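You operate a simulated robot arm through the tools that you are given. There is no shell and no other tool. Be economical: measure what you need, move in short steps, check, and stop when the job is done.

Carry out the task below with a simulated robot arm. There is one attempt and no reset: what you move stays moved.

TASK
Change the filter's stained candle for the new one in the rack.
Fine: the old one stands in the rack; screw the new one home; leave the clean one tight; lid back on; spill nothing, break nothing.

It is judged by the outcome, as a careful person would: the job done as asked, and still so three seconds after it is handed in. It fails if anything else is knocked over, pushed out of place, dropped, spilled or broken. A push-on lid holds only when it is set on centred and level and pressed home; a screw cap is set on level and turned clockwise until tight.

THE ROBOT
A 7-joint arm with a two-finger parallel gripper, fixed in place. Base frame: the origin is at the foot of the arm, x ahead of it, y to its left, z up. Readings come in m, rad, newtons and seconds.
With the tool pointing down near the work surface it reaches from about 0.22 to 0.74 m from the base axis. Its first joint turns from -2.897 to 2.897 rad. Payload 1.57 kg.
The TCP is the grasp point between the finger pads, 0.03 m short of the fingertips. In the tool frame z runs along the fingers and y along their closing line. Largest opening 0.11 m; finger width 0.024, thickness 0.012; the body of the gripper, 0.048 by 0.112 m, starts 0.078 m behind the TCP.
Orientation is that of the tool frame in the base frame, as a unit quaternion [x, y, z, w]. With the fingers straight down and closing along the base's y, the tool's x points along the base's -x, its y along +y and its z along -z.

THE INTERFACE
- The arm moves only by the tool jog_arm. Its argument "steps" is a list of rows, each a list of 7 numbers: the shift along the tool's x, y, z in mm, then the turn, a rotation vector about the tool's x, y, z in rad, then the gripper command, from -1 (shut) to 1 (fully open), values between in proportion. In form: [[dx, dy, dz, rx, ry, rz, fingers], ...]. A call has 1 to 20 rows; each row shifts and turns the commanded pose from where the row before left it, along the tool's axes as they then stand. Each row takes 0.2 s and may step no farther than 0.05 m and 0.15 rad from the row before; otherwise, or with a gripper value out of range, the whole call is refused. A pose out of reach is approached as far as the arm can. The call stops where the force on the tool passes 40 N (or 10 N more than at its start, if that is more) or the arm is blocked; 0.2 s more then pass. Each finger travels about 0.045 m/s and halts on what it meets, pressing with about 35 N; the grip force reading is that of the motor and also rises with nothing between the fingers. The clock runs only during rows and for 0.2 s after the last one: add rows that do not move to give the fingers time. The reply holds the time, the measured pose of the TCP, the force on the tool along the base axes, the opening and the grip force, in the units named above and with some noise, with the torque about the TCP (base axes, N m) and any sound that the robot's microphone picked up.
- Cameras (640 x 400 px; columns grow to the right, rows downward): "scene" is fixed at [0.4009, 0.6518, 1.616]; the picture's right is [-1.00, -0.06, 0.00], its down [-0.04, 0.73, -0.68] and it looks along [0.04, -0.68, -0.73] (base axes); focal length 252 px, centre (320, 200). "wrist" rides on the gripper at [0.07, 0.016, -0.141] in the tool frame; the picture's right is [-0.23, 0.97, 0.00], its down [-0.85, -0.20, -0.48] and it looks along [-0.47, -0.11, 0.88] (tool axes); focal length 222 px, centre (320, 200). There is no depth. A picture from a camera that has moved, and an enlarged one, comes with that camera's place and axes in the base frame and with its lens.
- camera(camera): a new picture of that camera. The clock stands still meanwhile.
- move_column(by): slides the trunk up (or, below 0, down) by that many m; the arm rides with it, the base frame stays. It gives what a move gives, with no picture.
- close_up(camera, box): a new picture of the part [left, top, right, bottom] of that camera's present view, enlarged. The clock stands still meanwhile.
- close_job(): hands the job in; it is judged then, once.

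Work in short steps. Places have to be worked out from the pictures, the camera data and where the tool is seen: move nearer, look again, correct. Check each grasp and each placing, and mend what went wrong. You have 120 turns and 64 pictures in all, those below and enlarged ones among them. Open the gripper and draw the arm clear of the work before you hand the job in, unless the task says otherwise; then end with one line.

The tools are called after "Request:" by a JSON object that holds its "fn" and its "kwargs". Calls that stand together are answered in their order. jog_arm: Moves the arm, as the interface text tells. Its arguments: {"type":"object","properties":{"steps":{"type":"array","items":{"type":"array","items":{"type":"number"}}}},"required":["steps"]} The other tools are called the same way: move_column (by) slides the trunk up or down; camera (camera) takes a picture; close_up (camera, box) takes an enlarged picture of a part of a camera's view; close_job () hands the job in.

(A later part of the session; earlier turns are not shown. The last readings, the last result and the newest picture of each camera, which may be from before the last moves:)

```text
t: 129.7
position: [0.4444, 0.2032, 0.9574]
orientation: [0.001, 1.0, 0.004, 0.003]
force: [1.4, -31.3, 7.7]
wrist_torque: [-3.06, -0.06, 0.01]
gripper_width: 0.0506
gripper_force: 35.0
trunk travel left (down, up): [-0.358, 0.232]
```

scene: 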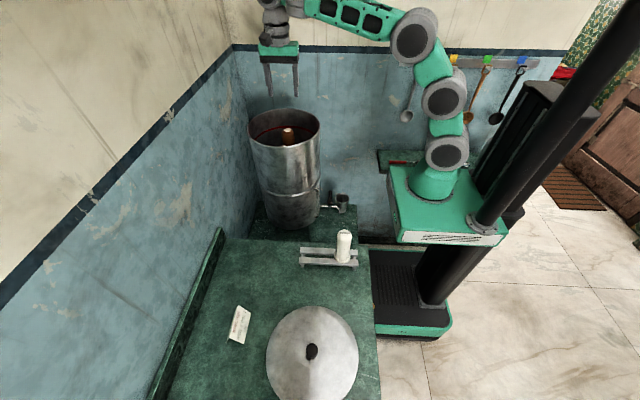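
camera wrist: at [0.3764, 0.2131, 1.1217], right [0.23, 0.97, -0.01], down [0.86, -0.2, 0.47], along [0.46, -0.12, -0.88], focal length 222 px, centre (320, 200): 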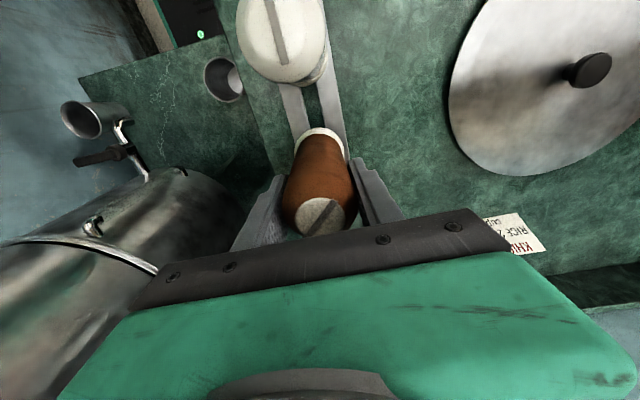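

It dropped into the gap (fz fell, and now the front rail pushes back). I relieve by -2.5 mm in y.

Request:
{"fn": "jog_arm", "kwargs": {"steps": [[0, -1.2, 0, 0, 0, 0, -1], [0, -1.3, 0, 0, 0, 0, -1], [0, 0, 0, 0, 0, 0, -1]]}}

Request:
{"fn": "move_column", "kwargs": {"by": -0.005}}

```text
t: 130.5
position: [0.4444, 0.2016, 0.9568]
orientation: [0.0, 1.0, 0.002, 0.003]
force: [2.4, -18.6, -3.2]
wrist_torque: [-1.83, -0.33, 0.0]
gripper_width: 0.0494
gripper_force: 35.3
trunk travel left (down, up): [-0.358, 0.232]
```

```text
t: 131.1
position: [0.4428, 0.2016, 0.9527]
orientation: [0.002, 1.0, 0.002, 0.004]
force: [0.1, -23.6, 3.9]
wrist_torque: [-2.13, -0.05, 0.03]
gripper_width: 0.0493
gripper_force: 34.8
trunk travel left (down, up): [-0.353, 0.237]
```

Still pressing on the front rail; I ease another 2 mm, then lower further.

Request:
{"fn": "jog_arm", "kwargs": {"steps": [[0, -1.2, 0, 0, 0, 0, -1], [0, -1.2, 0, 0, 0, 0, -1], [0, 0, 0, 0, 0, 0, -1]]}}

Request:
{"fn": "move_column", "kwargs": {"by": -0.006}}

Request:
{"fn": "close_up", "kwargs": {"camera": "scene", "box": [300, 235, 350, 270]}}

```text
t: 131.9
position: [0.4446, 0.2024, 0.952]
orientation: [0.0, 1.0, 0.002, 0.004]
force: [-2.4, -10.9, 6.1]
wrist_torque: [-0.95, 0.26, 0.03]
gripper_width: 0.049
gripper_force: 35.4
trunk travel left (down, up): [-0.353, 0.237]
```

```text
t: 132.4
position: [0.4451, 0.2014, 0.9466]
orientation: [0.001, 1.0, 0.002, 0.004]
force: [1.0, -9.5, 8.7]
wrist_torque: [-0.68, -0.1, 0.02]
gripper_width: 0.0489
gripper_force: 35.0
trunk travel left (down, up): [-0.347, 0.243]
```

```text
11.43 times, centred on (325, 252) of scene
camera zoom: at [0.4009, 0.6518, 1.616], right [-1.0, -0.06, 0.0], down [-0.04, 0.73, -0.68], along [0.04, -0.68, -0.73], focal length 2881 px, centre (263, -400)
```

zoom: 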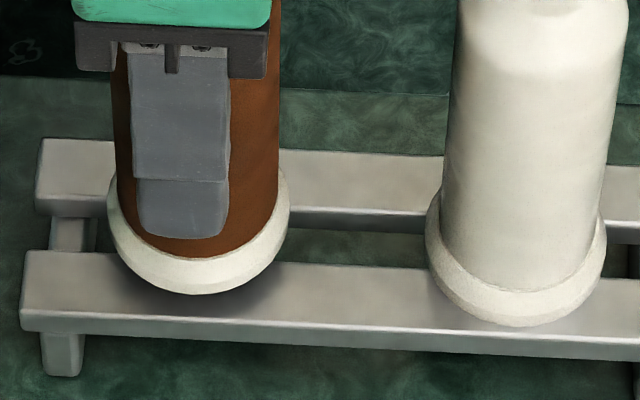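

It is going in: about 7 mm remain and the rack has not moved. I ease y a bit more and continue down.

Request:
{"fn": "jog_arm", "kwargs": {"steps": [[0, -1.3, 0, 0, 0, 0, -1], [0, 0, 0, 0, 0, 0, -1]]}}

Request:
{"fn": "move_column", "kwargs": {"by": -0.005}}

Request:
{"fn": "move_column", "kwargs": {"by": -0.004}}

```text
t: 133.0
position: [0.4437, 0.2017, 0.9469]
orientation: [0.001, 1.0, 0.003, 0.004]
force: [0.6, -0.5, 9.2]
wrist_torque: [0.17, -0.04, 0.0]
gripper_width: 0.0489
gripper_force: 35.3
trunk travel left (down, up): [-0.347, 0.243]
```

```text
t: 133.6
position: [0.4451, 0.2016, 0.9408]
orientation: [0.001, 1.0, 0.001, 0.003]
force: [0.3, 2.1, 3.1]
wrist_torque: [0.31, -0.06, -0.01]
gripper_width: 0.0488
gripper_force: 35.4
trunk travel left (down, up): [-0.342, 0.248]
```

```text
t: 134.1
position: [0.4455, 0.2007, 0.9373]
orientation: [0.001, 1.0, 0.002, 0.004]
force: [-0.2, 0.2, 8.8]
wrist_torque: [0.19, -0.05, -0.03]
gripper_width: 0.0488
gripper_force: 34.9
trunk travel left (down, up): [-0.338, 0.252]
```

Forces are low; I lower until seated.

Request:
{"fn": "move_column", "kwargs": {"by": -0.004}}

Request:
{"fn": "move_column", "kwargs": {"by": -0.003}}

Request:
{"fn": "close_up", "kwargs": {"camera": "scene", "box": [300, 235, 350, 270]}}

```text
t: 134.6
position: [0.4448, 0.199, 0.9352]
orientation: [0.002, 1.0, 0.004, 0.006]
force: [1.0, -4.9, 27.9]
wrist_torque: [-0.21, 0.55, -0.06]
gripper_width: 0.0488
gripper_force: 35.6
trunk travel left (down, up): [-0.334, 0.256]
```

```text
t: 135.1
position: [0.4455, 0.1994, 0.9321]
orientation: [0.001, 1.0, 0.003, 0.005]
force: [3.1, -7.4, 31.4]
wrist_torque: [-0.33, -0.15, 0.03]
gripper_width: 0.0491
gripper_force: 34.9
trunk travel left (down, up): [-0.331, 0.259]
```

```text
11.43 times, centred on (325, 252) of scene
camera zoom: at [0.4009, 0.6518, 1.616], right [-1.0, -0.06, 0.0], down [-0.04, 0.73, -0.68], along [0.04, -0.68, -0.73], focal length 2881 px, centre (263, -400)
```

zoom: 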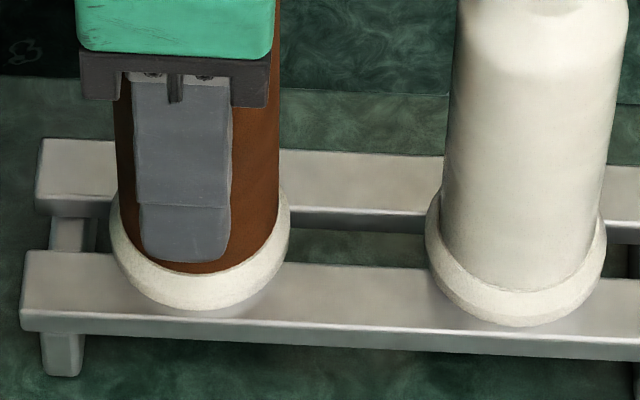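

Seated on both rails (collar at the expected level). I ease off, open and raise straight up.

Request:
{"fn": "move_column", "kwargs": {"by": 0.004}}

Request:
{"fn": "jog_arm", "kwargs": {"steps": [[0, 0, 0, 0, 0, 0, -0.05], [0, 0, 0, 0, 0, 0, 0.2], [0, 0, 0, 0, 0, 0, 0.4], [0, 0, 0, 0, 0, 0, 0.4], [0, 0, 0, 0, 0, 0, 0.4]]}}

Request:
{"fn": "move_column", "kwargs": {"by": 0.16}}

Request:
{"fn": "camera", "kwargs": {"camera": "wrist"}}

```text
t: 135.7
position: [0.4445, 0.2005, 0.9306]
orientation: [0.001, 1.0, 0.001, 0.002]
force: [5.7, -6.5, 8.0]
wrist_torque: [-0.27, -0.7, -0.09]
gripper_width: 0.0492
gripper_force: 35.2
trunk travel left (down, up): [-0.335, 0.255]
```

```text
t: 136.9
position: [0.4449, 0.2005, 0.9331]
orientation: [0.0, 1.0, 0.002, 0.003]
force: [0.3, -0.1, -0.6]
wrist_torque: [-0.01, -0.03, -0.05]
gripper_width: 0.0769
gripper_force: 0.0
trunk travel left (down, up): [-0.335, 0.255]
```

```text
t: 138.7
position: [0.4436, 0.2009, 1.0936]
orientation: [0.001, 1.0, 0.002, 0.004]
force: [-0.3, 0.9, 0.0]
wrist_torque: [0.03, 0.04, 0.0]
gripper_width: 0.0769
gripper_force: 0.0
trunk travel left (down, up): [-0.495, 0.095]
```

```text
10 pictures are left
camera wrist: at [0.3748, 0.2143, 1.2349], right [0.23, 0.97, 0.01], down [0.85, -0.2, 0.48], along [0.47, -0.11, -0.88], focal length 222 px, centre (320, 200)
```

wrist: 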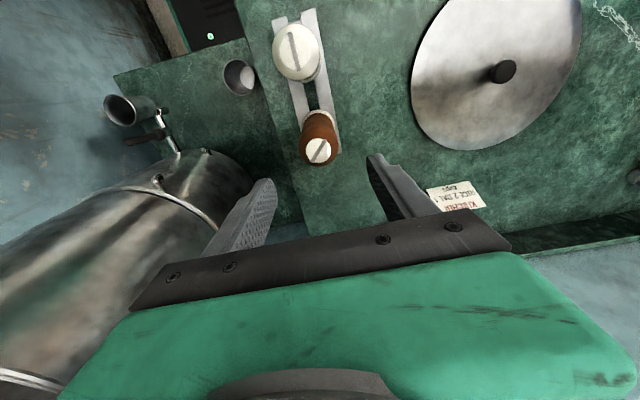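

The old candle stands in the rack. The new one's axis is at about (0.351, 0.198). I move above it with level tool.

Request:
{"fn": "jog_arm", "kwargs": {"steps": [[5, 0, 0, 0.004, 0.008, 0, 0.4], [15, -0.5, 0, 0, 0, 0, 0.4], [20, -0.5, 0, 0, 0, 0, 0.4], [20, -0.5, 0, 0, 0, 0, 0.4], [18, -0.5, 0, 0, 0, 0, 0.4], [10, -0.5, 0, 0, 0, 0, 0.4], [5, 0, 0, 0, 0, 0, 0.4], [0, 0, 0, 0, 0, 0, 0.4]]}}

Request:
{"fn": "move_column", "kwargs": {"by": -0.08}}

Request:
{"fn": "camera", "kwargs": {"camera": "wrist"}}

```text
t: 140.5
position: [0.3504, 0.1987, 1.0939]
orientation: [0.0, 1.0, 0.0, -0.001]
force: [-0.1, 0.1, 0.1]
wrist_torque: [0.0, 0.03, 0.02]
gripper_width: 0.0769
gripper_force: 0.0
trunk travel left (down, up): [-0.495, 0.095]
```

```text
t: 141.7
position: [0.3508, 0.1985, 1.0131]
orientation: [0.001, 1.0, -0.001, -0.001]
force: [-0.2, 0.3, 0.0]
wrist_torque: [0.03, 0.0, 0.01]
gripper_width: 0.0768
gripper_force: 0.1
trunk travel left (down, up): [-0.415, 0.175]
```

```text
9 pictures are left
camera wrist: at [0.2819, 0.2124, 1.1549], right [0.23, 0.97, 0.0], down [0.86, -0.2, 0.48], along [0.46, -0.11, -0.88], focal length 222 px, centre (320, 200)
```

wrist: 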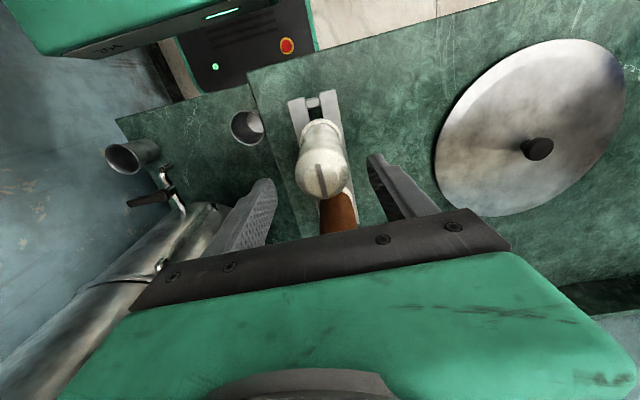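

Aligned within 1–2 mm. I lower 42 mm and grip.

Request:
{"fn": "move_column", "kwargs": {"by": -0.042}}

Request:
{"fn": "jog_arm", "kwargs": {"steps": [[1, 0, 0, 0, 0, 0, 0.4], [0, 0, 0, 0, 0, 0, -1], [0, 0, 0, 0, 0, 0, -1], [0, 0, 0, 0, 0, 0, -1], [0, 0, 0, 0, 0, 0, -1], [0, 0, 0, 0, 0, 0, -1]]}}

```text
t: 142.5
position: [0.3505, 0.1979, 0.9705]
orientation: [0.001, 1.0, -0.001, -0.001]
force: [0.3, 0.0, 1.2]
wrist_torque: [0.0, 0.01, 0.01]
gripper_width: 0.0772
gripper_force: 0.0
trunk travel left (down, up): [-0.373, 0.217]
```

```text
t: 143.9
position: [0.3498, 0.1984, 0.9713]
orientation: [0.001, 1.0, 0.0, -0.001]
force: [-0.3, 0.8, 0.9]
wrist_torque: [0.0, 0.02, -0.05]
gripper_width: 0.048
gripper_force: 34.7
trunk travel left (down, up): [-0.373, 0.217]
```

Gripped at 48 mm with no side load. I lift straight up with the trunk.

Request:
{"fn": "move_column", "kwargs": {"by": 0.03}}

Request:
{"fn": "move_column", "kwargs": {"by": 0.186}}

Request:
{"fn": "jog_arm", "kwargs": {"steps": [[0, 0, -10, 0, 0, 0, -1], [0, 0, -25, 0, 0, 0, -1], [0, 0, -30, 0, 0, 0, -1], [0, 0, -30, 0, 0, 0, -1], [0, 0, -25, 0, 0, 0, -1], [0, 0, -15, 0, 0, 0, -1], [0, 0, -5, 0, 0, 0, -1], [0, 0, 0, 0, 0, 0, -1]]}}

```text
t: 144.7
position: [0.3505, 0.1976, 1.0019]
orientation: [0.001, 1.0, 0.0, -0.001]
force: [0.1, 0.3, -2.0]
wrist_torque: [-0.01, 0.01, -0.02]
gripper_width: 0.048
gripper_force: 34.5
trunk travel left (down, up): [-0.403, 0.187]
```

```text
t: 146.7
position: [0.3489, 0.1972, 1.1874]
orientation: [0.001, 1.0, 0.0, 0.0]
force: [0.6, 0.0, -2.1]
wrist_torque: [-0.02, -0.02, 0.01]
gripper_width: 0.0479
gripper_force: 34.7
trunk travel left (down, up): [-0.589, 0.001]
```

```text
t: 148.5
position: [0.3515, 0.1985, 1.3275]
orientation: [0.001, 1.0, 0.0, -0.001]
force: [0.2, 0.2, -1.8]
wrist_torque: [0.0, -0.02, 0.0]
gripper_width: 0.0478
gripper_force: 35.0
trunk travel left (down, up): [-0.589, 0.001]
```

I carry it above the stained candle's old seat, whose axis is (0.5648, -0.1652).

Request:
{"fn": "jog_arm", "kwargs": {"steps": [[-4.6, -7.8, 0, 0, 0, 0, -1], [-10.7, -18.3, 0, 0, 0, 0, -1], [-15.3, -26.1, 0, 0, 0, 0, -1], [-15.3, -26.1, 0, 0, 0, 0, -1], [-15.3, -26.1, 0, 0, 0, 0, -1], [-15.3, -26.1, 0, 0, 0, 0, -1], [-15.3, -26.1, 0, 0, 0, 0, -1], [-15.3, -26.1, 0, 0, 0, 0, -1], [-15.3, -26.1, 0, 0, 0, 0, -1], [-15.3, -26.1, 0, 0, 0, 0, -1], [-15.3, -26.1, 0, 0, 0, 0, -1], [-15.3, -26.1, 0, 0, 0, 0, -1], [-15.3, -26.1, 0, 0, 0, 0, -1], [-15.3, -26.1, 0, 0, 0, 0, -1], [-9.2, -15.7, 0, 0, 0, 0, -1], [-5.2, -8.8, 0, 0, 0, 0, -1], [0, 0, 0, 0, 0, 0, -1]]}}

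Request:
{"fn": "jog_arm", "kwargs": {"steps": [[0, 0, 0, 0, 0, -0.1, -1], [0, 0, 0, 0, 0, -0.14, -1], [0, 0, 0, 0, 0, -0.14, -1], [0, 0, 0, 0, 0, -0.14, -1], [0, 0, 0, 0, 0, -0.14, -1], [0, 0, 0, 0, 0, -0.14, -1], [0, 0, 0, 0, 0, -0.14, -1], [0, 0, 0, 0, 0, -0.14, -1], [0, 0, 0, 0, 0, -0.14, -1], [0, 0, 0, 0, 0, -0.14, -1], [0, 0, 0, 0, 0, -0.14, -1], [0, 0, 0, 0, 0, -0.07, -1], [0, 0, 0, 0, 0, 0, -1]]}}

Request:
{"fn": "close_up", "kwargs": {"camera": "scene", "box": [230, 40, 350, 150]}}

```text
t: 152.1
position: [0.5647, -0.1656, 1.3264]
orientation: [0.001, 1.0, 0.0, -0.001]
force: [0.0, -0.3, -0.9]
wrist_torque: [-0.03, 0.0, 0.0]
gripper_width: 0.0477
gripper_force: 35.2
trunk travel left (down, up): [-0.589, 0.001]
```

```text
t: 154.9
position: [0.5637, -0.1663, 1.3267]
orientation: [-0.706, 0.708, 0.0, -0.001]
force: [0.1, 0.5, -2.5]
wrist_torque: [-0.02, 0.01, 0.0]
gripper_width: 0.0482
gripper_force: 35.4
trunk travel left (down, up): [-0.589, 0.001]
```

```text
3.64 times, centred on (290, 95) of scene
camera zoom: at [0.4009, 0.6518, 1.616], right [-1.0, -0.06, 0.0], down [-0.04, 0.73, -0.68], along [0.04, -0.68, -0.73], focal length 917 px, centre (429, 582)
```

zoom: 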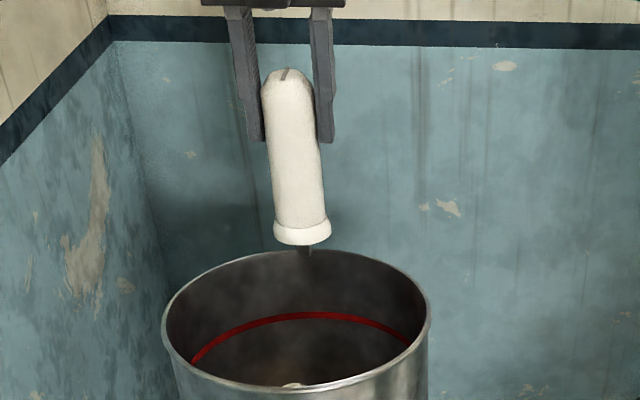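

The new candle hangs straight, its stem visible. I lower it to just above the seat.

Request:
{"fn": "jog_arm", "kwargs": {"steps": [[0, 0, 8, 0, 0, 0, -1], [0, 0, 18, 0, 0, 0, -1], [0, 0, 22, 0, 0, 0, -1], [0, 0, 24, 0, 0, 0, -1], [0, 0, 24, 0, 0, 0, -1], [0, 0, 24, 0, 0, 0, -1], [0, 0, 24, 0, 0, 0, -1], [0, 0, 20, 0, 0, 0, -1], [0, 0, 15, 0, 0, 0, -1], [0, 0, 8, 0, 0, 0, -1], [0, 0, 0, 0, 0, 0, -1]]}}

Request:
{"fn": "close_up", "kwargs": {"camera": "wrist", "box": [240, 60, 400, 190]}}

```text
t: 157.3
position: [0.5619, -0.1678, 1.1391]
orientation: [-0.705, 0.709, 0.001, 0.0]
force: [0.3, 0.6, -2.3]
wrist_torque: [0.01, 0.02, -0.01]
gripper_width: 0.0477
gripper_force: 34.7
trunk travel left (down, up): [-0.589, 0.001]
```

```text
3.08 times, centred on (320, 125) of wrist
camera zoom: at [0.546, -0.24, 1.2818], right [-0.97, 0.23, 0.0], down [0.2, 0.85, 0.48], along [0.11, 0.47, -0.88], focal length 684 px, centre (320, 431)
```

zoom: 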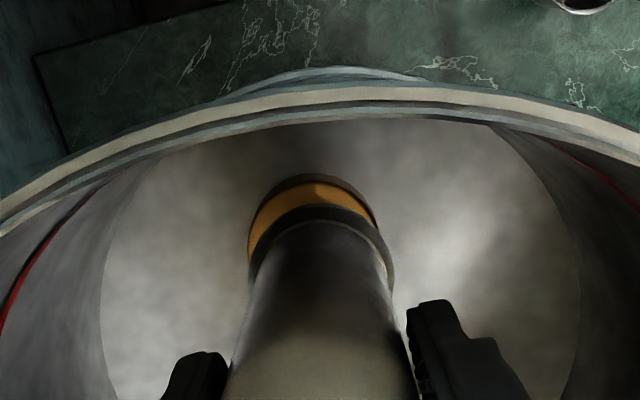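

The candle sits about 3 mm off the washer toward -x, matching the pose drift. I correct to (0.565, -0.165) and lower 15 mm.

Request:
{"fn": "jog_arm", "kwargs": {"steps": [[-1.3, -1.5, 0, 0, 0, 0, -1], [-1.3, -1.5, 0, 0, 0, 0, -1], [0, 0, 0, 0, 0, 0, -1], [0, 0, 0, 0, 0, 0, -1]]}}

Request:
{"fn": "jog_arm", "kwargs": {"steps": [[0, 0, 4, 0, 0, 0, -1], [0, 0, 4, 0, 0, 0, -1], [0, 0, 4, 0, 0, 0, -1], [0, 0, 0, 0, 0, 0, -1]]}}

```text
t: 158.3
position: [0.5657, -0.1641, 1.1404]
orientation: [-0.706, 0.708, 0.001, -0.001]
force: [0.0, 0.7, -2.7]
wrist_torque: [0.0, -0.01, 0.02]
gripper_width: 0.0478
gripper_force: 35.2
trunk travel left (down, up): [-0.589, 0.001]
```

```text
t: 159.3
position: [0.5655, -0.1645, 1.1274]
orientation: [-0.706, 0.709, 0.001, -0.001]
force: [0.4, 0.0, -2.0]
wrist_torque: [0.01, 0.0, 0.02]
gripper_width: 0.0477
gripper_force: 34.8
trunk travel left (down, up): [-0.589, 0.001]
```

I continue down in small steps, watching for contact.

Request:
{"fn": "jog_arm", "kwargs": {"steps": [[0, 0, 3, 0, 0, 0, -1], [0, 0, 3, 0, 0, 0, -1], [0, 0, 0, 0, 0, 0, -1]]}}

Request:
{"fn": "jog_arm", "kwargs": {"steps": [[0, 0, 3, 0, 0, 0, -1], [0, 0, 0, 0, 0, 0, -1]]}}

Request:
{"fn": "jog_arm", "kwargs": {"steps": [[0, 0, 3, 0, 0, 0, -1], [0, 0, 0, 0, 0, 0, -1]]}}

```text
t: 160.1
position: [0.5661, -0.1655, 1.1209]
orientation: [-0.705, 0.709, 0.001, -0.001]
force: [-0.3, 0.2, -1.6]
wrist_torque: [0.02, -0.01, -0.01]
gripper_width: 0.0479
gripper_force: 35.2
trunk travel left (down, up): [-0.589, 0.001]
```

```text
t: 160.7
position: [0.5649, -0.1636, 1.1188]
orientation: [-0.706, 0.708, 0.0, -0.001]
force: [-0.9, 0.4, -2.8]
wrist_torque: [-0.03, 0.0, 0.01]
gripper_width: 0.0478
gripper_force: 35.2
trunk travel left (down, up): [-0.589, 0.001]
```

```text
t: 161.3
position: [0.5657, -0.1645, 1.1162]
orientation: [-0.706, 0.708, 0.0, -0.002]
force: [0.2, -0.7, -2.5]
wrist_torque: [-0.01, -0.01, -0.02]
gripper_width: 0.0481
gripper_force: 34.7
trunk travel left (down, up): [-0.589, 0.001]
```

Request:
{"fn": "jog_arm", "kwargs": {"steps": [[0, 0, 3, 0, 0, 0, -1], [0, 0, 0, 0, 0, 0, -1]]}}

Request:
{"fn": "jog_arm", "kwargs": {"steps": [[0, 0, 3, 0, 0, 0, -1], [0, 0, 0, 0, 0, 0, -1]]}}

Request:
{"fn": "jog_arm", "kwargs": {"steps": [[0, 0, 2, 0, 0, 0, -1], [0, 0, 0, 0, 0, 0, -1]]}}

```text
t: 161.9
position: [0.5663, -0.1641, 1.114]
orientation: [-0.706, 0.708, 0.0, 0.0]
force: [-0.3, 0.2, 2.4]
wrist_torque: [0.08, -0.02, 0.0]
gripper_width: 0.0478
gripper_force: 34.4
trunk travel left (down, up): [-0.589, 0.001]
```

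```text
t: 162.5
position: [0.5648, -0.1643, 1.1132]
orientation: [-0.706, 0.708, -0.002, 0.002]
force: [-0.4, 1.9, 25.6]
wrist_torque: [0.39, 0.05, -0.01]
gripper_width: 0.0477
gripper_force: 34.6
trunk travel left (down, up): [-0.589, 0.001]
```

```text
t: 163.1
position: [0.5644, -0.1655, 1.1102]
orientation: [-0.705, 0.709, -0.002, 0.001]
force: [1.9, -3.4, 30.7]
wrist_torque: [-0.22, -0.1, -0.01]
gripper_width: 0.0484
gripper_force: 34.8
trunk travel left (down, up): [-0.589, 0.001]
```

The stem tip touched the seat's edge 16 mm above home, with torque indicating contact on the +y side. I ease to light contact and slide -y in fine steps.

Request:
{"fn": "jog_arm", "kwargs": {"steps": [[0, 0, -2, 0, 0, 0, -1], [0, 0, 0, 0, 0, 0, -1]]}}

Request:
{"fn": "jog_arm", "kwargs": {"steps": [[0.5, -0.2, 0, 0, 0, 0, -1], [0.5, -0.2, 0, 0, 0, 0, -1], [0, 0, 0, 0, 0, 0, -1]]}}

Request:
{"fn": "jog_arm", "kwargs": {"steps": [[0.5, 0, 0.3, 0, 0, 0, -1], [0.5, 0, 0, 0, 0, 0, -1], [0, 0, 0, 0, 0, 0, -1]]}}

```text
t: 163.7
position: [0.5643, -0.1651, 1.1096]
orientation: [-0.705, 0.709, 0.001, -0.001]
force: [-0.2, -6.3, 17.2]
wrist_torque: [-0.68, 0.08, 0.01]
gripper_width: 0.0482
gripper_force: 34.4
trunk travel left (down, up): [-0.589, 0.001]
```

```text
t: 164.5
position: [0.565, -0.1642, 1.1103]
orientation: [-0.706, 0.708, 0.001, 0.0]
force: [-1.2, -0.1, 8.7]
wrist_torque: [-0.03, 0.18, 0.0]
gripper_width: 0.0481
gripper_force: 34.5
trunk travel left (down, up): [-0.589, 0.001]
```

```text
t: 165.3
position: [0.5647, -0.1662, 1.11]
orientation: [-0.706, 0.709, 0.0, -0.001]
force: [1.2, 1.4, 1.3]
wrist_torque: [0.2, -0.03, 0.01]
gripper_width: 0.0483
gripper_force: 34.8
trunk travel left (down, up): [-0.589, 0.001]
```

The vertical force fell to 1 N, so it may be dropping in. I lower 2 mm.

Request:
{"fn": "jog_arm", "kwargs": {"steps": [[0, 0, 2, 0, 0, 0, -1], [0, 0, 0, 0, 0, 0, -1]]}}

Request:
{"fn": "jog_arm", "kwargs": {"steps": [[0, 0, 2, 0, 0, 0, -1], [0, 0, 0, 0, 0, 0, -1]]}}

```text
t: 165.9
position: [0.5651, -0.1665, 1.1102]
orientation: [-0.706, 0.708, -0.002, 0.001]
force: [-2.7, -2.7, 10.5]
wrist_torque: [-0.24, 0.3, 0.02]
gripper_width: 0.0485
gripper_force: 34.7
trunk travel left (down, up): [-0.589, 0.001]
```

```text
t: 166.5
position: [0.5649, -0.1649, 1.1103]
orientation: [-0.706, 0.708, -0.002, 0.001]
force: [-2.5, -4.8, 27.5]
wrist_torque: [-0.39, 0.14, 0.0]
gripper_width: 0.0482
gripper_force: 34.9
trunk travel left (down, up): [-0.589, 0.001]
```

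Not in yet. I lift 2 mm and check the alignment against the washer.

Request:
{"fn": "jog_arm", "kwargs": {"steps": [[0, 0, -4, 0, 0, 0, -1], [0, 0, -2, 0, 0, 0, -1], [0, 0, 0, 0, 0, 0, -1]]}}

Request:
{"fn": "close_up", "kwargs": {"camera": "wrist", "box": [270, 90, 370, 170]}}

```text
t: 167.3
position: [0.5648, -0.1645, 1.1101]
orientation: [-0.707, 0.708, 0.002, -0.001]
force: [-0.7, -3.2, -3.2]
wrist_torque: [-0.68, -0.01, 0.04]
gripper_width: 0.0483
gripper_force: 35.2
trunk travel left (down, up): [-0.589, 0.001]
```

```text
5.00 times, centred on (320, 130) of wrist
camera zoom: at [0.5498, -0.2374, 1.2512], right [-0.97, 0.23, 0.01], down [0.2, 0.85, 0.48], along [0.1, 0.47, -0.88], focal length 1111 px, centre (320, 550)
```

zoom: 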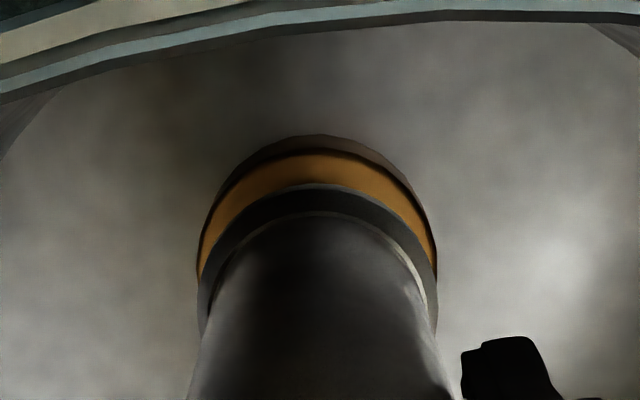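

Along x it is centred, but along y the candle appears about 3 mm too far +y, matching the torque sign (it sits off-centre along the pads). I lift 3 mm, shift -2.5 mm in y and lower again.

Request:
{"fn": "jog_arm", "kwargs": {"steps": [[0, 0, -3, 0, 0, 0, -1], [1.2, 0, 0, 0, 0, 0, -1], [1.3, 0, 0, 0, 0, 0, -1], [0, 0, 0, 0, 0, 0, -1]]}}

Request:
{"fn": "jog_arm", "kwargs": {"steps": [[0, 0, 2, 0, 0, 0, -1], [0, 0, 2, 0, 0, 0, -1], [0, 0, 0, 0, 0, 0, -1]]}}

Request:
{"fn": "jog_arm", "kwargs": {"steps": [[0, 0, 2, 0, 0, 0, -1], [0, 0, 0, 0, 0, 0, -1]]}}

```text
t: 168.3
position: [0.5665, -0.1684, 1.1143]
orientation: [-0.706, 0.709, 0.001, -0.001]
force: [-0.5, 0.4, -2.2]
wrist_torque: [0.01, 0.02, -0.01]
gripper_width: 0.0486
gripper_force: 35.0
trunk travel left (down, up): [-0.589, 0.001]
```

```text
t: 169.1
position: [0.5664, -0.1662, 1.1109]
orientation: [-0.706, 0.709, 0.001, -0.001]
force: [0.0, 1.1, -1.9]
wrist_torque: [0.0, 0.01, 0.01]
gripper_width: 0.0486
gripper_force: 35.2
trunk travel left (down, up): [-0.589, 0.001]
```

```text
t: 169.7
position: [0.5664, -0.1662, 1.1099]
orientation: [-0.706, 0.708, 0.0, 0.0]
force: [-0.3, 2.8, 6.1]
wrist_torque: [0.17, 0.02, -0.02]
gripper_width: 0.0481
gripper_force: 35.0
trunk travel left (down, up): [-0.589, 0.001]
```

Light contact. I press 2 mm more and read the torque.

Request:
{"fn": "jog_arm", "kwargs": {"steps": [[0, 1, 1, 0, 0, 0, -1], [0, 0, 1, 0, 0, 0, -1], [0, 0, 0, 0, 0, 0, -1]]}}

```text
t: 170.5
position: [0.5659, -0.1665, 1.1093]
orientation: [-0.706, 0.708, -0.001, 0.001]
force: [2.9, 4.8, 21.5]
wrist_torque: [0.52, -0.42, -0.04]
gripper_width: 0.0481
gripper_force: 34.8
trunk travel left (down, up): [-0.589, 0.001]
```

Now the seat pushes +y, so the hole lies between. I ease pressure and drag slowly in +y, checking each step.

Request:
{"fn": "jog_arm", "kwargs": {"steps": [[-0.4, 0.3, -0.6, 0, 0, 0, -1], [-0.3, 0, 0, 0, 0, 0, -1], [0, 0, 0, 0, 0, 0, -1]]}}

Request:
{"fn": "jog_arm", "kwargs": {"steps": [[-0.4, 0, 0, 0, 0, 0, -1], [-0.3, 0, 0.2, 0, 0, 0, -1], [0, 0, 0, 0, 0, 0, -1]]}}

Request:
{"fn": "jog_arm", "kwargs": {"steps": [[-0.4, 0, 0, 0, 0, 0, -1], [-0.3, 0, 0.2, 0, 0, 0, -1], [0, 0, 0, 0, 0, 0, -1]]}}

```text
t: 171.3
position: [0.5637, -0.1679, 1.1078]
orientation: [-0.706, 0.708, -0.001, 0.0]
force: [3.9, -4.0, 20.7]
wrist_torque: [-0.69, -0.68, 0.0]
gripper_width: 0.0483
gripper_force: 35.5
trunk travel left (down, up): [-0.589, 0.001]
```

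```text
t: 172.1
position: [0.5644, -0.1665, 1.1089]
orientation: [-0.706, 0.709, 0.0, 0.0]
force: [3.9, -6.2, 24.4]
wrist_torque: [-0.78, -0.64, -0.03]
gripper_width: 0.0483
gripper_force: 35.0
trunk travel left (down, up): [-0.589, 0.001]
```

```text
t: 172.9
position: [0.5643, -0.1657, 1.109]
orientation: [-0.705, 0.709, 0.0, 0.0]
force: [2.7, -5.3, 25.5]
wrist_torque: [-0.71, -0.64, -0.01]
gripper_width: 0.0484
gripper_force: 34.4
trunk travel left (down, up): [-0.589, 0.001]
```

Torque now says contact on the +x side. I drag in -x in fine steps.

Request:
{"fn": "jog_arm", "kwargs": {"steps": [[0, 0.4, -0.4, 0, 0, 0, -1], [0, 0.4, 0, 0, 0, 0, -1], [0, 0, 0, 0, 0, 0, -1]]}}

Request:
{"fn": "jog_arm", "kwargs": {"steps": [[0, 0.4, 0, 0, 0, 0, -1], [0, 0.4, 0, 0, 0, 0, -1], [0, 0, 0, 0, 0, 0, -1]]}}

Request:
{"fn": "jog_arm", "kwargs": {"steps": [[0, 0.4, 0, 0, 0, 0, -1], [0, 0.4, 0, 0, 0, 0, -1], [0, 0, 0, 0, 0, 0, -1]]}}

```text
t: 173.7
position: [0.5628, -0.1648, 1.1086]
orientation: [-0.706, 0.708, -0.001, 0.0]
force: [8.9, 0.0, 21.9]
wrist_torque: [0.09, -1.39, -0.03]
gripper_width: 0.0485
gripper_force: 34.4
trunk travel left (down, up): [-0.589, 0.001]
```

```text
t: 174.5
position: [0.5618, -0.1651, 1.1077]
orientation: [-0.706, 0.708, 0.0, 0.001]
force: [6.7, 2.7, 22.9]
wrist_torque: [0.29, -1.02, 0.07]
gripper_width: 0.0485
gripper_force: 35.1
trunk travel left (down, up): [-0.589, 0.001]
```

```text
t: 175.3
position: [0.5616, -0.1654, 1.1077]
orientation: [-0.706, 0.709, 0.0, -0.001]
force: [5.7, 2.9, 22.2]
wrist_torque: [0.19, -0.87, 0.02]
gripper_width: 0.0487
gripper_force: 34.7
trunk travel left (down, up): [-0.589, 0.001]
```

Dragging tilts the candle in the grip, so I do a systematic raster: lift, reposition, touch lightly, then sweep a line in y and read whether it is captured.

Request:
{"fn": "jog_arm", "kwargs": {"steps": [[0, 0, -4, 0, 0, 0, -1], [1, -1.2, 0, 0, 0, 0, -1], [1.2, -1.2, 0, 0, 0, 0, -1], [0, 0, 0, 0, 0, 0, -1]]}}

Request:
{"fn": "close_up", "kwargs": {"camera": "wrist", "box": [270, 90, 370, 170]}}

```text
t: 176.3
position: [0.5642, -0.1678, 1.1099]
orientation: [-0.705, 0.709, 0.002, -0.001]
force: [0.2, 0.4, -1.9]
wrist_torque: [0.02, -0.02, 0.0]
gripper_width: 0.0485
gripper_force: 34.9
trunk travel left (down, up): [-0.589, 0.001]
```

```text
5.00 times, centred on (320, 130) of wrist
camera zoom: at [0.5493, -0.2403, 1.2517], right [-0.97, 0.23, 0.0], down [0.2, 0.85, 0.48], along [0.11, 0.47, -0.88], focal length 1111 px, centre (320, 550)
```

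zoom: 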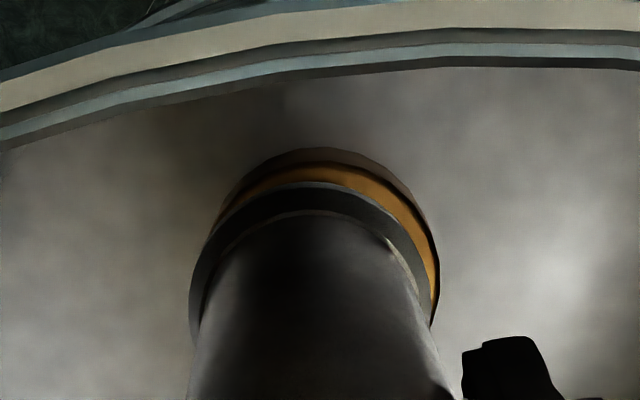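

From the picture the candle is tilted so its foot is about 2.5 mm to +x and about 1.5 mm to -y of the seat. I shift by (-2.3, +1.5) mm while lifted, and lower without dragging.

Request:
{"fn": "jog_arm", "kwargs": {"steps": [[-0.8, 1.2, 0, 0, 0, 0, -1], [-0.7, 1.1, 0, 0, 0, 0, -1], [0, 0, 0, 0, 0, 0, -1], [0, 0, 2, 0, 0, 0, -1], [0, 0, 1.5, 0, 0, 0, -1], [0, 0, 0, 0, 0, 0, -1]]}}

Request:
{"fn": "jog_arm", "kwargs": {"steps": [[0, 0, 1, 0, 0, 0, -1], [0, 0, 0, 0, 0, 0, -1]]}}

```text
t: 177.7
position: [0.5617, -0.167, 1.1084]
orientation: [-0.706, 0.708, 0.001, -0.001]
force: [0.3, 0.7, -1.0]
wrist_torque: [-0.04, 0.04, 0.03]
gripper_width: 0.0483
gripper_force: 35.3
trunk travel left (down, up): [-0.589, 0.001]
```

```text
t: 178.3
position: [0.5617, -0.167, 1.1077]
orientation: [-0.706, 0.708, 0.0, -0.001]
force: [-0.6, 1.3, 5.7]
wrist_torque: [0.04, 0.09, -0.02]
gripper_width: 0.0486
gripper_force: 34.5
trunk travel left (down, up): [-0.589, 0.001]
```

Contact at the same height again. I peck at a few neighbouring points, lifting between them.

Request:
{"fn": "jog_arm", "kwargs": {"steps": [[0, 0, -3, 0, 0, 0, -1], [-1, 0, 0, 0, 0, 0, -1], [0, 0, 2, 0, 0, 0, -1], [0, 0, 2, 0, 0, 0, -1], [0, 0, 0, 0, 0, 0, -1]]}}

Request:
{"fn": "jog_arm", "kwargs": {"steps": [[0, 0, -3, 0, 0, 0, -1], [0, -1, 0, 0, 0, 0, -1], [0, 0, 2, 0, 0, 0, -1], [0, 0, 1.5, 0, 0, 0, -1], [0, 0, 0, 0, 0, 0, -1]]}}

Request:
{"fn": "jog_arm", "kwargs": {"steps": [[0, 0, -3, 0, 0, 0, -1], [-1, 0, 0, 0, 0, 0, -1], [0, 0, 2, 0, 0, 0, -1], [0, 0, 1.5, 0, 0, 0, -1], [0, 0, 0, 0, 0, 0, -1]]}}

Request:
{"fn": "jog_arm", "kwargs": {"steps": [[0, 0, -3, 0, 0, 0, -1], [0, 1, 0, 0, 0, 0, -1], [0, 0, 2, 0, 0, 0, -1], [0, 0, 1.5, 0, 0, 0, -1], [0, 0, 0, 0, 0, 0, -1]]}}

```text
t: 179.5
position: [0.5602, -0.1652, 1.1083]
orientation: [-0.706, 0.708, -0.002, 0.001]
force: [1.1, 4.0, 13.8]
wrist_torque: [0.4, -0.1, 0.01]
gripper_width: 0.0485
gripper_force: 34.9
trunk travel left (down, up): [-0.589, 0.001]
```

```text
t: 180.7
position: [0.562, -0.1663, 1.107]
orientation: [-0.706, 0.708, -0.002, 0.0]
force: [-2.2, -3.7, 18.4]
wrist_torque: [-0.5, 0.39, 0.01]
gripper_width: 0.0482
gripper_force: 35.5
trunk travel left (down, up): [-0.589, 0.001]
```

```text
t: 181.9
position: [0.563, -0.1641, 1.108]
orientation: [-0.706, 0.708, -0.002, 0.001]
force: [-0.1, 0.4, 22.7]
wrist_torque: [0.04, 0.27, -0.01]
gripper_width: 0.0484
gripper_force: 35.0
trunk travel left (down, up): [-0.589, 0.001]
```

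```text
t: 183.1
position: [0.56, -0.1632, 1.1072]
orientation: [-0.706, 0.708, -0.001, 0.001]
force: [1.9, -1.5, 30.8]
wrist_torque: [-0.1, -0.12, -0.03]
gripper_width: 0.0485
gripper_force: 34.3
trunk travel left (down, up): [-0.589, 0.001]
```

The contact torques bracket the hole near (0.564, -0.1662). I lift, read the free position, then peck there.

Request:
{"fn": "jog_arm", "kwargs": {"steps": [[0, 0, -4, 0, 0, 0, -1], [1.7, -1, 0, 0, 0, 0, -1], [0, -1.2, 0, 0, 0, 0, -1], [0, 0, 0, 0, 0, 0, -1], [0, 0, 0, 0, 0, 0, -1]]}}

Request:
{"fn": "jog_arm", "kwargs": {"steps": [[0, 0, 0, 0, 0, 0, -1]]}}

Request:
{"fn": "jog_arm", "kwargs": {"steps": [[0, 0, 1.5, 0, 0, 0, -1], [0, 0, 1.5, 0, 0, 0, -1], [0, 0, 0, 0, 0, 0, -1]]}}

```text
t: 184.3
position: [0.5639, -0.1674, 1.1056]
orientation: [-0.706, 0.708, 0.002, -0.002]
force: [-1.1, -0.6, 2.0]
wrist_torque: [-0.07, 0.22, 0.01]
gripper_width: 0.0483
gripper_force: 34.4
trunk travel left (down, up): [-0.589, 0.001]
```

```text
t: 184.7
position: [0.5634, -0.1655, 1.106]
orientation: [-0.707, 0.708, 0.001, -0.001]
force: [0.3, -0.5, -2.8]
wrist_torque: [0.02, 0.02, 0.04]
gripper_width: 0.0484
gripper_force: 34.9
trunk travel left (down, up): [-0.589, 0.001]
```

```text
t: 185.5
position: [0.5651, -0.1666, 1.1061]
orientation: [-0.706, 0.709, 0.0, 0.0]
force: [-1.9, -0.7, 3.2]
wrist_torque: [-0.11, 0.24, 0.04]
gripper_width: 0.0487
gripper_force: 35.2
trunk travel left (down, up): [-0.589, 0.001]
```

Request:
{"fn": "jog_arm", "kwargs": {"steps": [[0, 0, 1.5, 0, 0, 0, -1], [0, 0, 0, 0, 0, 0, -1]]}}

Request:
{"fn": "jog_arm", "kwargs": {"steps": [[0, 0, 0, 0, 0, 0.1, -1], [0, 0, 0, 0, 0, 0.14, -1], [0, 0, 0, 0, 0, 0.14, -1], [0, 0, 0, 0, 0, 0, -1]]}}

```text
t: 186.1
position: [0.5637, -0.1658, 1.1059]
orientation: [-0.706, 0.708, -0.001, 0.0]
force: [-1.8, 2.1, 11.0]
wrist_torque: [0.17, 0.26, 0.01]
gripper_width: 0.0486
gripper_force: 35.5
trunk travel left (down, up): [-0.589, 0.001]
```

```text
t: 187.1
position: [0.5643, -0.1664, 1.1066]
orientation: [-0.558, 0.83, 0.0, 0.0]
force: [-0.3, -1.2, 18.8]
wrist_torque: [-0.36, 0.13, 0.0]
gripper_width: 0.0484
gripper_force: 34.9
trunk travel left (down, up): [-0.589, 0.001]
```

The torque now points to contact at (-x, -y), so the hole is a touch toward +x, +y: about (0.5646, -0.1655). I lift 2 mm, shift 0.8 mm and peck again.

Request:
{"fn": "jog_arm", "kwargs": {"steps": [[0, 0, -3, 0, 0, 0, -1], [-0.75, -0.24, 0, 0, 0, 0, -1], [0, 0, 0, 0, 0, 0, -1], [0, 0, 1.5, 0, 0, 0, -1], [0, 0, 1.5, 0, 0, 0, -1], [0, 0, 0, 0, 0, 0, -1]]}}

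Request:
{"fn": "jog_arm", "kwargs": {"steps": [[0, 0, 0, 0, 0, 0.14, -1], [0, 0, 0, 0, 0, 0.14, -1], [0, 0, 0, 0, 0, 0.14, -1], [0, 0, 0, 0, 0, 0, -1]]}}

```text
t: 188.5
position: [0.5653, -0.1653, 1.1066]
orientation: [-0.56, 0.828, -0.001, 0.001]
force: [-1.1, 5.0, 16.3]
wrist_torque: [0.45, 0.15, 0.01]
gripper_width: 0.0486
gripper_force: 35.1
trunk travel left (down, up): [-0.589, 0.001]
```

```text
t: 189.5
position: [0.5641, -0.1647, 1.105]
orientation: [-0.374, 0.928, -0.001, 0.0]
force: [1.4, 4.0, 23.5]
wrist_torque: [0.31, -0.19, -0.02]
gripper_width: 0.0484
gripper_force: 35.3
trunk travel left (down, up): [-0.589, 0.001]
```

Contact is clearly on the -y side (seat pushing +y). I slide +y in 0.5 mm steps under moderate pressure.

Request:
{"fn": "jog_arm", "kwargs": {"steps": [[-0.35, 0.36, -0.5, 0, 0, 0, -1], [0, 0, 0, 0, 0, 0, -1]]}}

Request:
{"fn": "jog_arm", "kwargs": {"steps": [[-0.35, 0.36, 0, 0, 0, 0, -1], [0, 0, 0, 0, 0, 0, -1]]}}

Request:
{"fn": "jog_arm", "kwargs": {"steps": [[-0.35, 0.36, 0, 0, 0, 0, -1], [0, 0, 0, 0, 0, 0, -1]]}}

Request:
{"fn": "jog_arm", "kwargs": {"steps": [[-0.35, 0.36, 0, 0, 0, 0, -1], [0, 0, 0, 0, 0, 0, -1]]}}

```text
t: 190.1
position: [0.5632, -0.1651, 1.1056]
orientation: [-0.375, 0.927, -0.002, 0.0]
force: [2.7, 2.0, 25.7]
wrist_torque: [0.01, -0.24, -0.04]
gripper_width: 0.0488
gripper_force: 35.3
trunk travel left (down, up): [-0.589, 0.001]
```

```text
t: 190.7
position: [0.5645, -0.1651, 1.1044]
orientation: [-0.375, 0.927, -0.001, 0.0]
force: [-0.8, -1.1, 27.1]
wrist_torque: [-0.33, 0.06, 0.0]
gripper_width: 0.0482
gripper_force: 34.8
trunk travel left (down, up): [-0.589, 0.001]
```

```text
t: 191.3
position: [0.564, -0.1651, 1.105]
orientation: [-0.375, 0.927, 0.001, -0.001]
force: [0.2, -2.3, 22.8]
wrist_torque: [-0.56, -0.05, -0.01]
gripper_width: 0.0485
gripper_force: 34.5
trunk travel left (down, up): [-0.589, 0.001]
```

```text
t: 191.9
position: [0.5641, -0.1634, 1.105]
orientation: [-0.374, 0.927, 0.0, 0.0]
force: [-1.2, -6.3, 20.5]
wrist_torque: [-0.9, 0.11, -0.02]
gripper_width: 0.0485
gripper_force: 34.9
trunk travel left (down, up): [-0.589, 0.001]
```

The contact point is migrating toward centre; I continue sliding +y.

Request:
{"fn": "jog_arm", "kwargs": {"steps": [[-0.35, 0.36, 0, 0, 0, 0, -1], [0, 0, 0, 0, 0, 0, -1]]}}

Request:
{"fn": "jog_arm", "kwargs": {"steps": [[-0.35, 0.36, 0, 0, 0, 0, -1], [0, 0, 0, 0, 0, 0, -1]]}}

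Request:
{"fn": "jog_arm", "kwargs": {"steps": [[-0.35, 0.36, 0, 0, 0, 0, -1], [0, 0, 0, 0, 0, 0, -1]]}}

Request:
{"fn": "jog_arm", "kwargs": {"steps": [[-0.35, 0.36, 0, 0, 0, 0, -1], [0, 0, 0, 0, 0, 0, -1]]}}

```text
t: 192.5
position: [0.5636, -0.1635, 1.1055]
orientation: [-0.375, 0.927, 0.0, 0.0]
force: [0.5, -7.0, 17.4]
wrist_torque: [-1.11, 0.02, -0.02]
gripper_width: 0.0489
gripper_force: 35.0
trunk travel left (down, up): [-0.589, 0.001]
```

```text
t: 193.1
position: [0.5625, -0.1638, 1.1035]
orientation: [-0.375, 0.927, -0.001, 0.0]
force: [0.5, -5.8, 15.9]
wrist_torque: [-0.93, 0.04, 0.04]
gripper_width: 0.0487
gripper_force: 34.8
trunk travel left (down, up): [-0.589, 0.001]
```

```text
t: 193.7
position: [0.5643, -0.1604, 1.1016]
orientation: [-0.375, 0.927, 0.002, -0.003]
force: [3.0, -2.0, -2.3]
wrist_torque: [0.04, 0.1, 0.01]
gripper_width: 0.0487
gripper_force: 35.1
trunk travel left (down, up): [-0.589, 0.001]
```

```text
t: 194.3
position: [0.564, -0.1603, 1.1037]
orientation: [-0.374, 0.927, 0.002, -0.002]
force: [-1.6, -3.1, -3.5]
wrist_torque: [-0.38, 0.22, 0.02]
gripper_width: 0.0487
gripper_force: 35.1
trunk travel left (down, up): [-0.589, 0.001]
```

It dropped: fz is now just the candle's weight. I lower a few mm to confirm it is in the hole.

Request:
{"fn": "jog_arm", "kwargs": {"steps": [[0, 0, 1.5, 0, 0, 0, -1], [0, 0, 1.5, 0, 0, 0, -1], [0, 0, 0, 0, 0, 0, -1]]}}

Request:
{"fn": "jog_arm", "kwargs": {"steps": [[0, 0, 1.5, 0, 0, 0, -1], [0, 0, 1.5, 0, 0, 0, -1], [0, 0, 0, 0, 0, 0, -1]]}}

```text
t: 195.1
position: [0.5639, -0.1609, 1.1011]
orientation: [-0.375, 0.927, 0.0, 0.0]
force: [-1.5, -4.7, -0.5]
wrist_torque: [-0.55, 0.18, -0.04]
gripper_width: 0.0484
gripper_force: 35.4
trunk travel left (down, up): [-0.589, 0.001]
```

```text
t: 195.9
position: [0.5643, -0.1615, 1.0978]
orientation: [-0.375, 0.927, 0.0, 0.0]
force: [0.7, -3.2, -1.1]
wrist_torque: [-0.41, -0.08, 0.06]
gripper_width: 0.0486
gripper_force: 35.0
trunk travel left (down, up): [-0.589, 0.001]
```

It is in the hole. I continue down, moving gradually back over the axis to straighten the candle.

Request:
{"fn": "jog_arm", "kwargs": {"steps": [[0.7, -0.7, 1, 0, 0, 0, -1], [0.7, -0.7, 1, 0, 0, 0, -1], [0, 0, 0, 0, 0, 0, -1]]}}

Request:
{"fn": "jog_arm", "kwargs": {"steps": [[0.3, -0.3, 1, 0, 0, 0, -1], [0.3, -0.3, 1, 0, 0, 0, -1], [0, 0, 0, 0, 0, 0, -1]]}}

Request:
{"fn": "jog_arm", "kwargs": {"steps": [[0, 0, 1.5, 0, 0, 0, -1], [0, 0, 0, 0, 0, 0, -1]]}}

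```text
t: 196.7
position: [0.5641, -0.1623, 1.095]
orientation: [-0.375, 0.927, 0.0, -0.001]
force: [-0.7, 0.5, -1.9]
wrist_torque: [0.13, -0.06, 0.0]
gripper_width: 0.0487
gripper_force: 34.4
trunk travel left (down, up): [-0.589, 0.001]
```

```text
t: 197.5
position: [0.5651, -0.1634, 1.094]
orientation: [-0.375, 0.927, 0.0, 0.0]
force: [2.8, 7.4, 0.8]
wrist_torque: [0.92, -0.36, 0.0]
gripper_width: 0.0484
gripper_force: 35.1
trunk travel left (down, up): [-0.589, 0.001]
```

```text
t: 198.1
position: [0.5643, -0.1637, 1.0932]
orientation: [-0.374, 0.927, -0.001, -0.001]
force: [3.4, 7.2, 1.1]
wrist_torque: [0.81, -0.55, 0.05]
gripper_width: 0.0486
gripper_force: 35.2
trunk travel left (down, up): [-0.589, 0.001]
```

Request:
{"fn": "jog_arm", "kwargs": {"steps": [[0, 0, 1.5, 0, 0, 0, -1], [0, 0, 0, 0, 0, 0, -1]]}}

Request:
{"fn": "jog_arm", "kwargs": {"steps": [[0, 0, 1.5, 0, 0, 0, -1], [0, 0, 0, 0, 0, 0, -1]]}}

Request:
{"fn": "jog_arm", "kwargs": {"steps": [[0, 0, 1, 0, 0, 0, -1], [0, 0, 0, 0, 0, 0, -1]]}}

```text
t: 198.7
position: [0.5644, -0.164, 1.0902]
orientation: [-0.375, 0.927, -0.001, -0.001]
force: [4.8, 6.1, 0.6]
wrist_torque: [0.65, -0.6, 0.07]
gripper_width: 0.0487
gripper_force: 35.1
trunk travel left (down, up): [-0.589, 0.001]
```

```text
t: 199.3
position: [0.566, -0.1646, 1.0893]
orientation: [-0.375, 0.927, 0.0, -0.001]
force: [2.7, 6.4, -0.2]
wrist_torque: [0.72, -0.38, 0.05]
gripper_width: 0.0486
gripper_force: 34.7
trunk travel left (down, up): [-0.589, 0.001]
```

```text
t: 199.9
position: [0.5651, -0.1639, 1.0891]
orientation: [-0.375, 0.927, 0.0, -0.001]
force: [3.9, 5.6, 0.8]
wrist_torque: [0.63, -0.46, 0.05]
gripper_width: 0.0487
gripper_force: 35.4
trunk travel left (down, up): [-0.589, 0.001]
```

Almost at seat height. I lower 1.5 mm more and begin turning clockwise to catch the thread.

Request:
{"fn": "jog_arm", "kwargs": {"steps": [[-0.4, 0.2, 1.5, 0, 0, 0, -1], [0, 0, 0, 0, 0, 0, -1]]}}

Request:
{"fn": "jog_arm", "kwargs": {"steps": [[0, 0, 0, 0, 0, 0.1, -1], [0, 0, 0, 0, 0, 0.14, -1], [0, 0, 0, 0, 0, 0.14, -1], [0, 0, 0, 0, 0, 0.14, -1], [0, 0, 0, 0, 0, 0.14, -1], [0, 0, 0, 0, 0, 0.14, -1], [0, 0, 0, 0, 0, 0, -1]]}}

```text
t: 200.5
position: [0.5642, -0.1648, 1.0865]
orientation: [-0.375, 0.927, 0.0, -0.002]
force: [2.0, 2.8, -2.1]
wrist_torque: [0.17, -0.26, 0.01]
gripper_width: 0.0485
gripper_force: 35.2
trunk travel left (down, up): [-0.589, 0.001]
```

```text
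t: 202.1
position: [0.5643, -0.1629, 1.0885]
orientation: [0.017, 1.0, 0.001, 0.0]
force: [11.9, 0.5, -3.1]
wrist_torque: [0.08, -1.21, 0.05]
gripper_width: 0.0483
gripper_force: 34.8
trunk travel left (down, up): [-0.589, 0.001]
```

I check the candle's height with one close-up against the old one's home level.

Request:
{"fn": "close_up", "kwargs": {"camera": "scene", "box": [275, 115, 315, 140]}}

```text
16.00 times, centred on (295, 128) of scene
camera zoom: at [0.4009, 0.6518, 1.616], right [-1.0, -0.06, 0.0], down [-0.04, 0.73, -0.68], along [0.04, -0.68, -0.73], focal length 4034 px, centre (720, 1360)
```

zoom: 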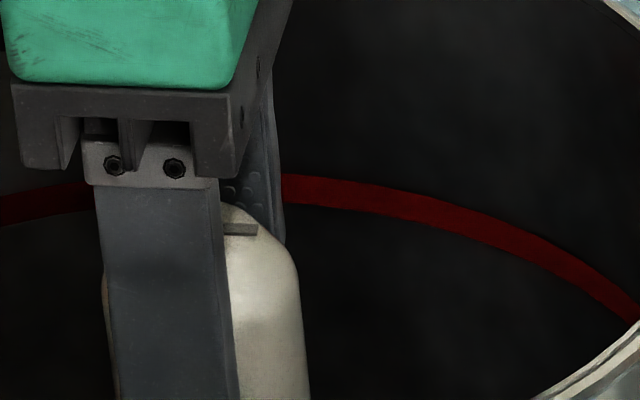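

It is about 3.5 mm above home. I relieve the side load, press down gently to contact, and then regrip higher so the gripper body stays above the rim.

Request:
{"fn": "jog_arm", "kwargs": {"steps": [[-2, 0, 1, 0, 0, 0, -1], [0, 0, 1, 0, 0, 0, -1], [0, 0, 0, 0, 0, 0, -1]]}}

Request:
{"fn": "jog_arm", "kwargs": {"steps": [[0, 0, 1, 0, 0, 0, -1], [0, 0, 0.7, 0, 0, 0, -1], [0, 0, 0, 0, 0, 0, -1]]}}

```text
t: 202.9
position: [0.5652, -0.1646, 1.0851]
orientation: [0.017, 1.0, 0.0, -0.001]
force: [-3.5, -3.7, 10.0]
wrist_torque: [-0.2, 0.49, -0.03]
gripper_width: 0.0484
gripper_force: 35.3
trunk travel left (down, up): [-0.589, 0.001]
```

```text
t: 203.7
position: [0.5654, -0.1645, 1.0864]
orientation: [0.016, 1.0, 0.0, 0.002]
force: [-3.5, -2.9, 20.5]
wrist_torque: [-0.04, 0.65, 0.03]
gripper_width: 0.0486
gripper_force: 35.3
trunk travel left (down, up): [-0.589, 0.001]
```

Contact at 20 N: it stands on the seat. I open slightly, rise 11 mm, wind back counter-clockwise 1.75 rad and regrip.

Request:
{"fn": "jog_arm", "kwargs": {"steps": [[0, 0, -1.5, 0, 0, 0, -1], [0, 0, 0, 0, 0, 0, 0], [0, 0, 0, 0, 0, 0, 0.15], [0, 0, 0, 0, 0, 0, 0.15], [0, 0, -5, 0, 0, 0, 0.15], [0, 0, -5, 0, 0, 0, 0.15], [0, 0, 0, 0, 0, -0.1, 0.15], [0, 0, 0, 0, 0, -0.14, 0.15], [0, 0, 0, 0, 0, -0.14, 0.15], [0, 0, 0, 0, 0, -0.14, 0.15], [0, 0, 0, 0, 0, -0.14, 0.15], [0, 0, 0, 0, 0, -0.14, 0.15], [0, 0, 0, 0, 0, -0.14, 0.15], [0, 0, 0, 0, 0, -0.14, 0.15], [0, 0, 0, 0, 0, -0.14, 0.15], [0, 0, 0, 0, 0, -0.14, 0.15], [0, 0, 0, 0, 0, -0.14, 0.15], [0, 0, 0, 0, 0, -0.14, 0.15], [0, 0, 0, 0, 0, -0.1, 0.15], [0, 0, 0, 0, 0, 0, 0.15]]}}

```text
t: 207.9
position: [0.5661, -0.1626, 1.0954]
orientation: [0.754, -0.657, 0.0, 0.0]
force: [0.3, 0.5, -0.1]
wrist_torque: [0.01, -0.03, 0.01]
gripper_width: 0.0635
gripper_force: 0.1
trunk travel left (down, up): [-0.589, 0.001]
```

I centre over the axis and grip.

Request:
{"fn": "jog_arm", "kwargs": {"steps": [[2, 0.8, 0, 0, 0, 0, 0.15], [0, 0, 0, 0, 0, 0, -1], [0, 0, 0, 0, 0, 0, -1], [0, 0, 0, 0, 0, 0, -1], [0, 0, 0, 0, 0, 0, -1]]}}

Request:
{"fn": "jog_arm", "kwargs": {"steps": [[0, 0, 0.5, 0, 0, 0.1, -1], [0, 0, 0.5, 0, 0, 0.14, -1], [0, 0, 0, 0, 0, 0.14, -1], [0, 0, 0, 0, 0, 0.14, -1], [0, 0, 0, 0, 0, 0.14, -1], [0, 0, 0, 0, 0, 0.14, -1], [0, 0, 0, 0, 0, 0.14, -1], [0, 0, 0, 0, 0, 0, -1]]}}

```text
t: 209.1
position: [0.5663, -0.1651, 1.0944]
orientation: [0.754, -0.657, 0.0, 0.0]
force: [3.8, 0.0, 0.6]
wrist_torque: [-0.01, -0.19, 0.01]
gripper_width: 0.0472
gripper_force: 35.3
trunk travel left (down, up): [-0.589, 0.001]
```

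```text
t: 210.9
position: [0.5653, -0.1658, 1.0946]
orientation: [-0.374, 0.928, 0.0, 0.0]
force: [-2.4, 1.1, 9.5]
wrist_torque: [0.14, 0.07, 0.0]
gripper_width: 0.0474
gripper_force: 35.1
trunk travel left (down, up): [-0.589, 0.001]
```

Turning freely with slight down pressure. I continue clockwise.

Request:
{"fn": "jog_arm", "kwargs": {"steps": [[0, 0, 0.1, 0, 0, 0.12, -1], [0, 0, 0.1, 0, 0, 0.14, -1], [0, 0, 0.1, 0, 0, 0.14, -1], [0, 0, 0.1, 0, 0, 0.14, -1], [0, 0, 0.1, 0, 0, 0.14, -1], [0, 0, 0.1, 0, 0, 0.14, -1], [0, 0, 0.1, 0, 0, 0.14, -1], [0, 0, 0.1, 0, 0, 0.14, -1], [0, 0, 0.1, 0, 0, 0.14, -1], [0, 0, 0, 0, 0, 0, -1]]}}

Request:
{"fn": "jog_arm", "kwargs": {"steps": [[0, 0, 0.1, 0, 0, 0.12, -1], [0, 0, 0.1, 0, 0, 0.14, -1], [0, 0, 0.1, 0, 0, 0.14, -1], [0, 0, 0.1, 0, 0, 0.14, -1], [0, 0, 0.1, 0, 0, 0.14, -1], [0, 0, 0.1, 0, 0, 0.14, -1], [0, 0, 0.1, 0, 0, 0.14, -1], [0, 0, 0.1, 0, 0, 0.14, -1], [0, 0, 0.1, 0, 0, 0.14, -1], [0, 0, 0, 0, 0, 0, -1]]}}

```text
t: 213.1
position: [0.5663, -0.1654, 1.0934]
orientation: [0.236, 0.972, 0.0, 0.0]
force: [0.9, -0.7, 6.6]
wrist_torque: [-0.09, -0.23, 0.4]
gripper_width: 0.0479
gripper_force: 35.4
trunk travel left (down, up): [-0.589, 0.001]
```

```text
t: 215.3
position: [0.5657, -0.1657, 1.0926]
orientation: [0.756, 0.655, -0.002, -0.001]
force: [0.4, -0.4, -0.3]
wrist_torque: [-0.08, 0.0, 0.36]
gripper_width: 0.0466
gripper_force: 34.8
trunk travel left (down, up): [-0.589, 0.001]
```

Clockwise torque reached about 0.4 N·m with the pads slipping, which is the same feel as the old candle when tight. I verify the height.

Request:
{"fn": "close_up", "kwargs": {"camera": "scene", "box": [275, 115, 315, 140]}}

```text
16.00 times, centred on (295, 128) of scene
camera zoom: at [0.4009, 0.6518, 1.616], right [-1.0, -0.06, 0.0], down [-0.04, 0.73, -0.68], along [0.04, -0.68, -0.73], focal length 4034 px, centre (720, 1360)
```

zoom: 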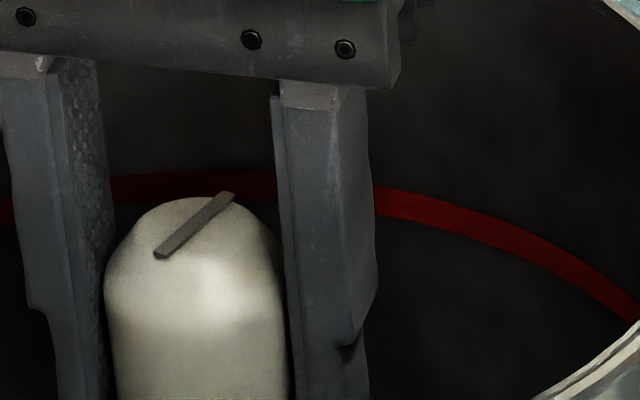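

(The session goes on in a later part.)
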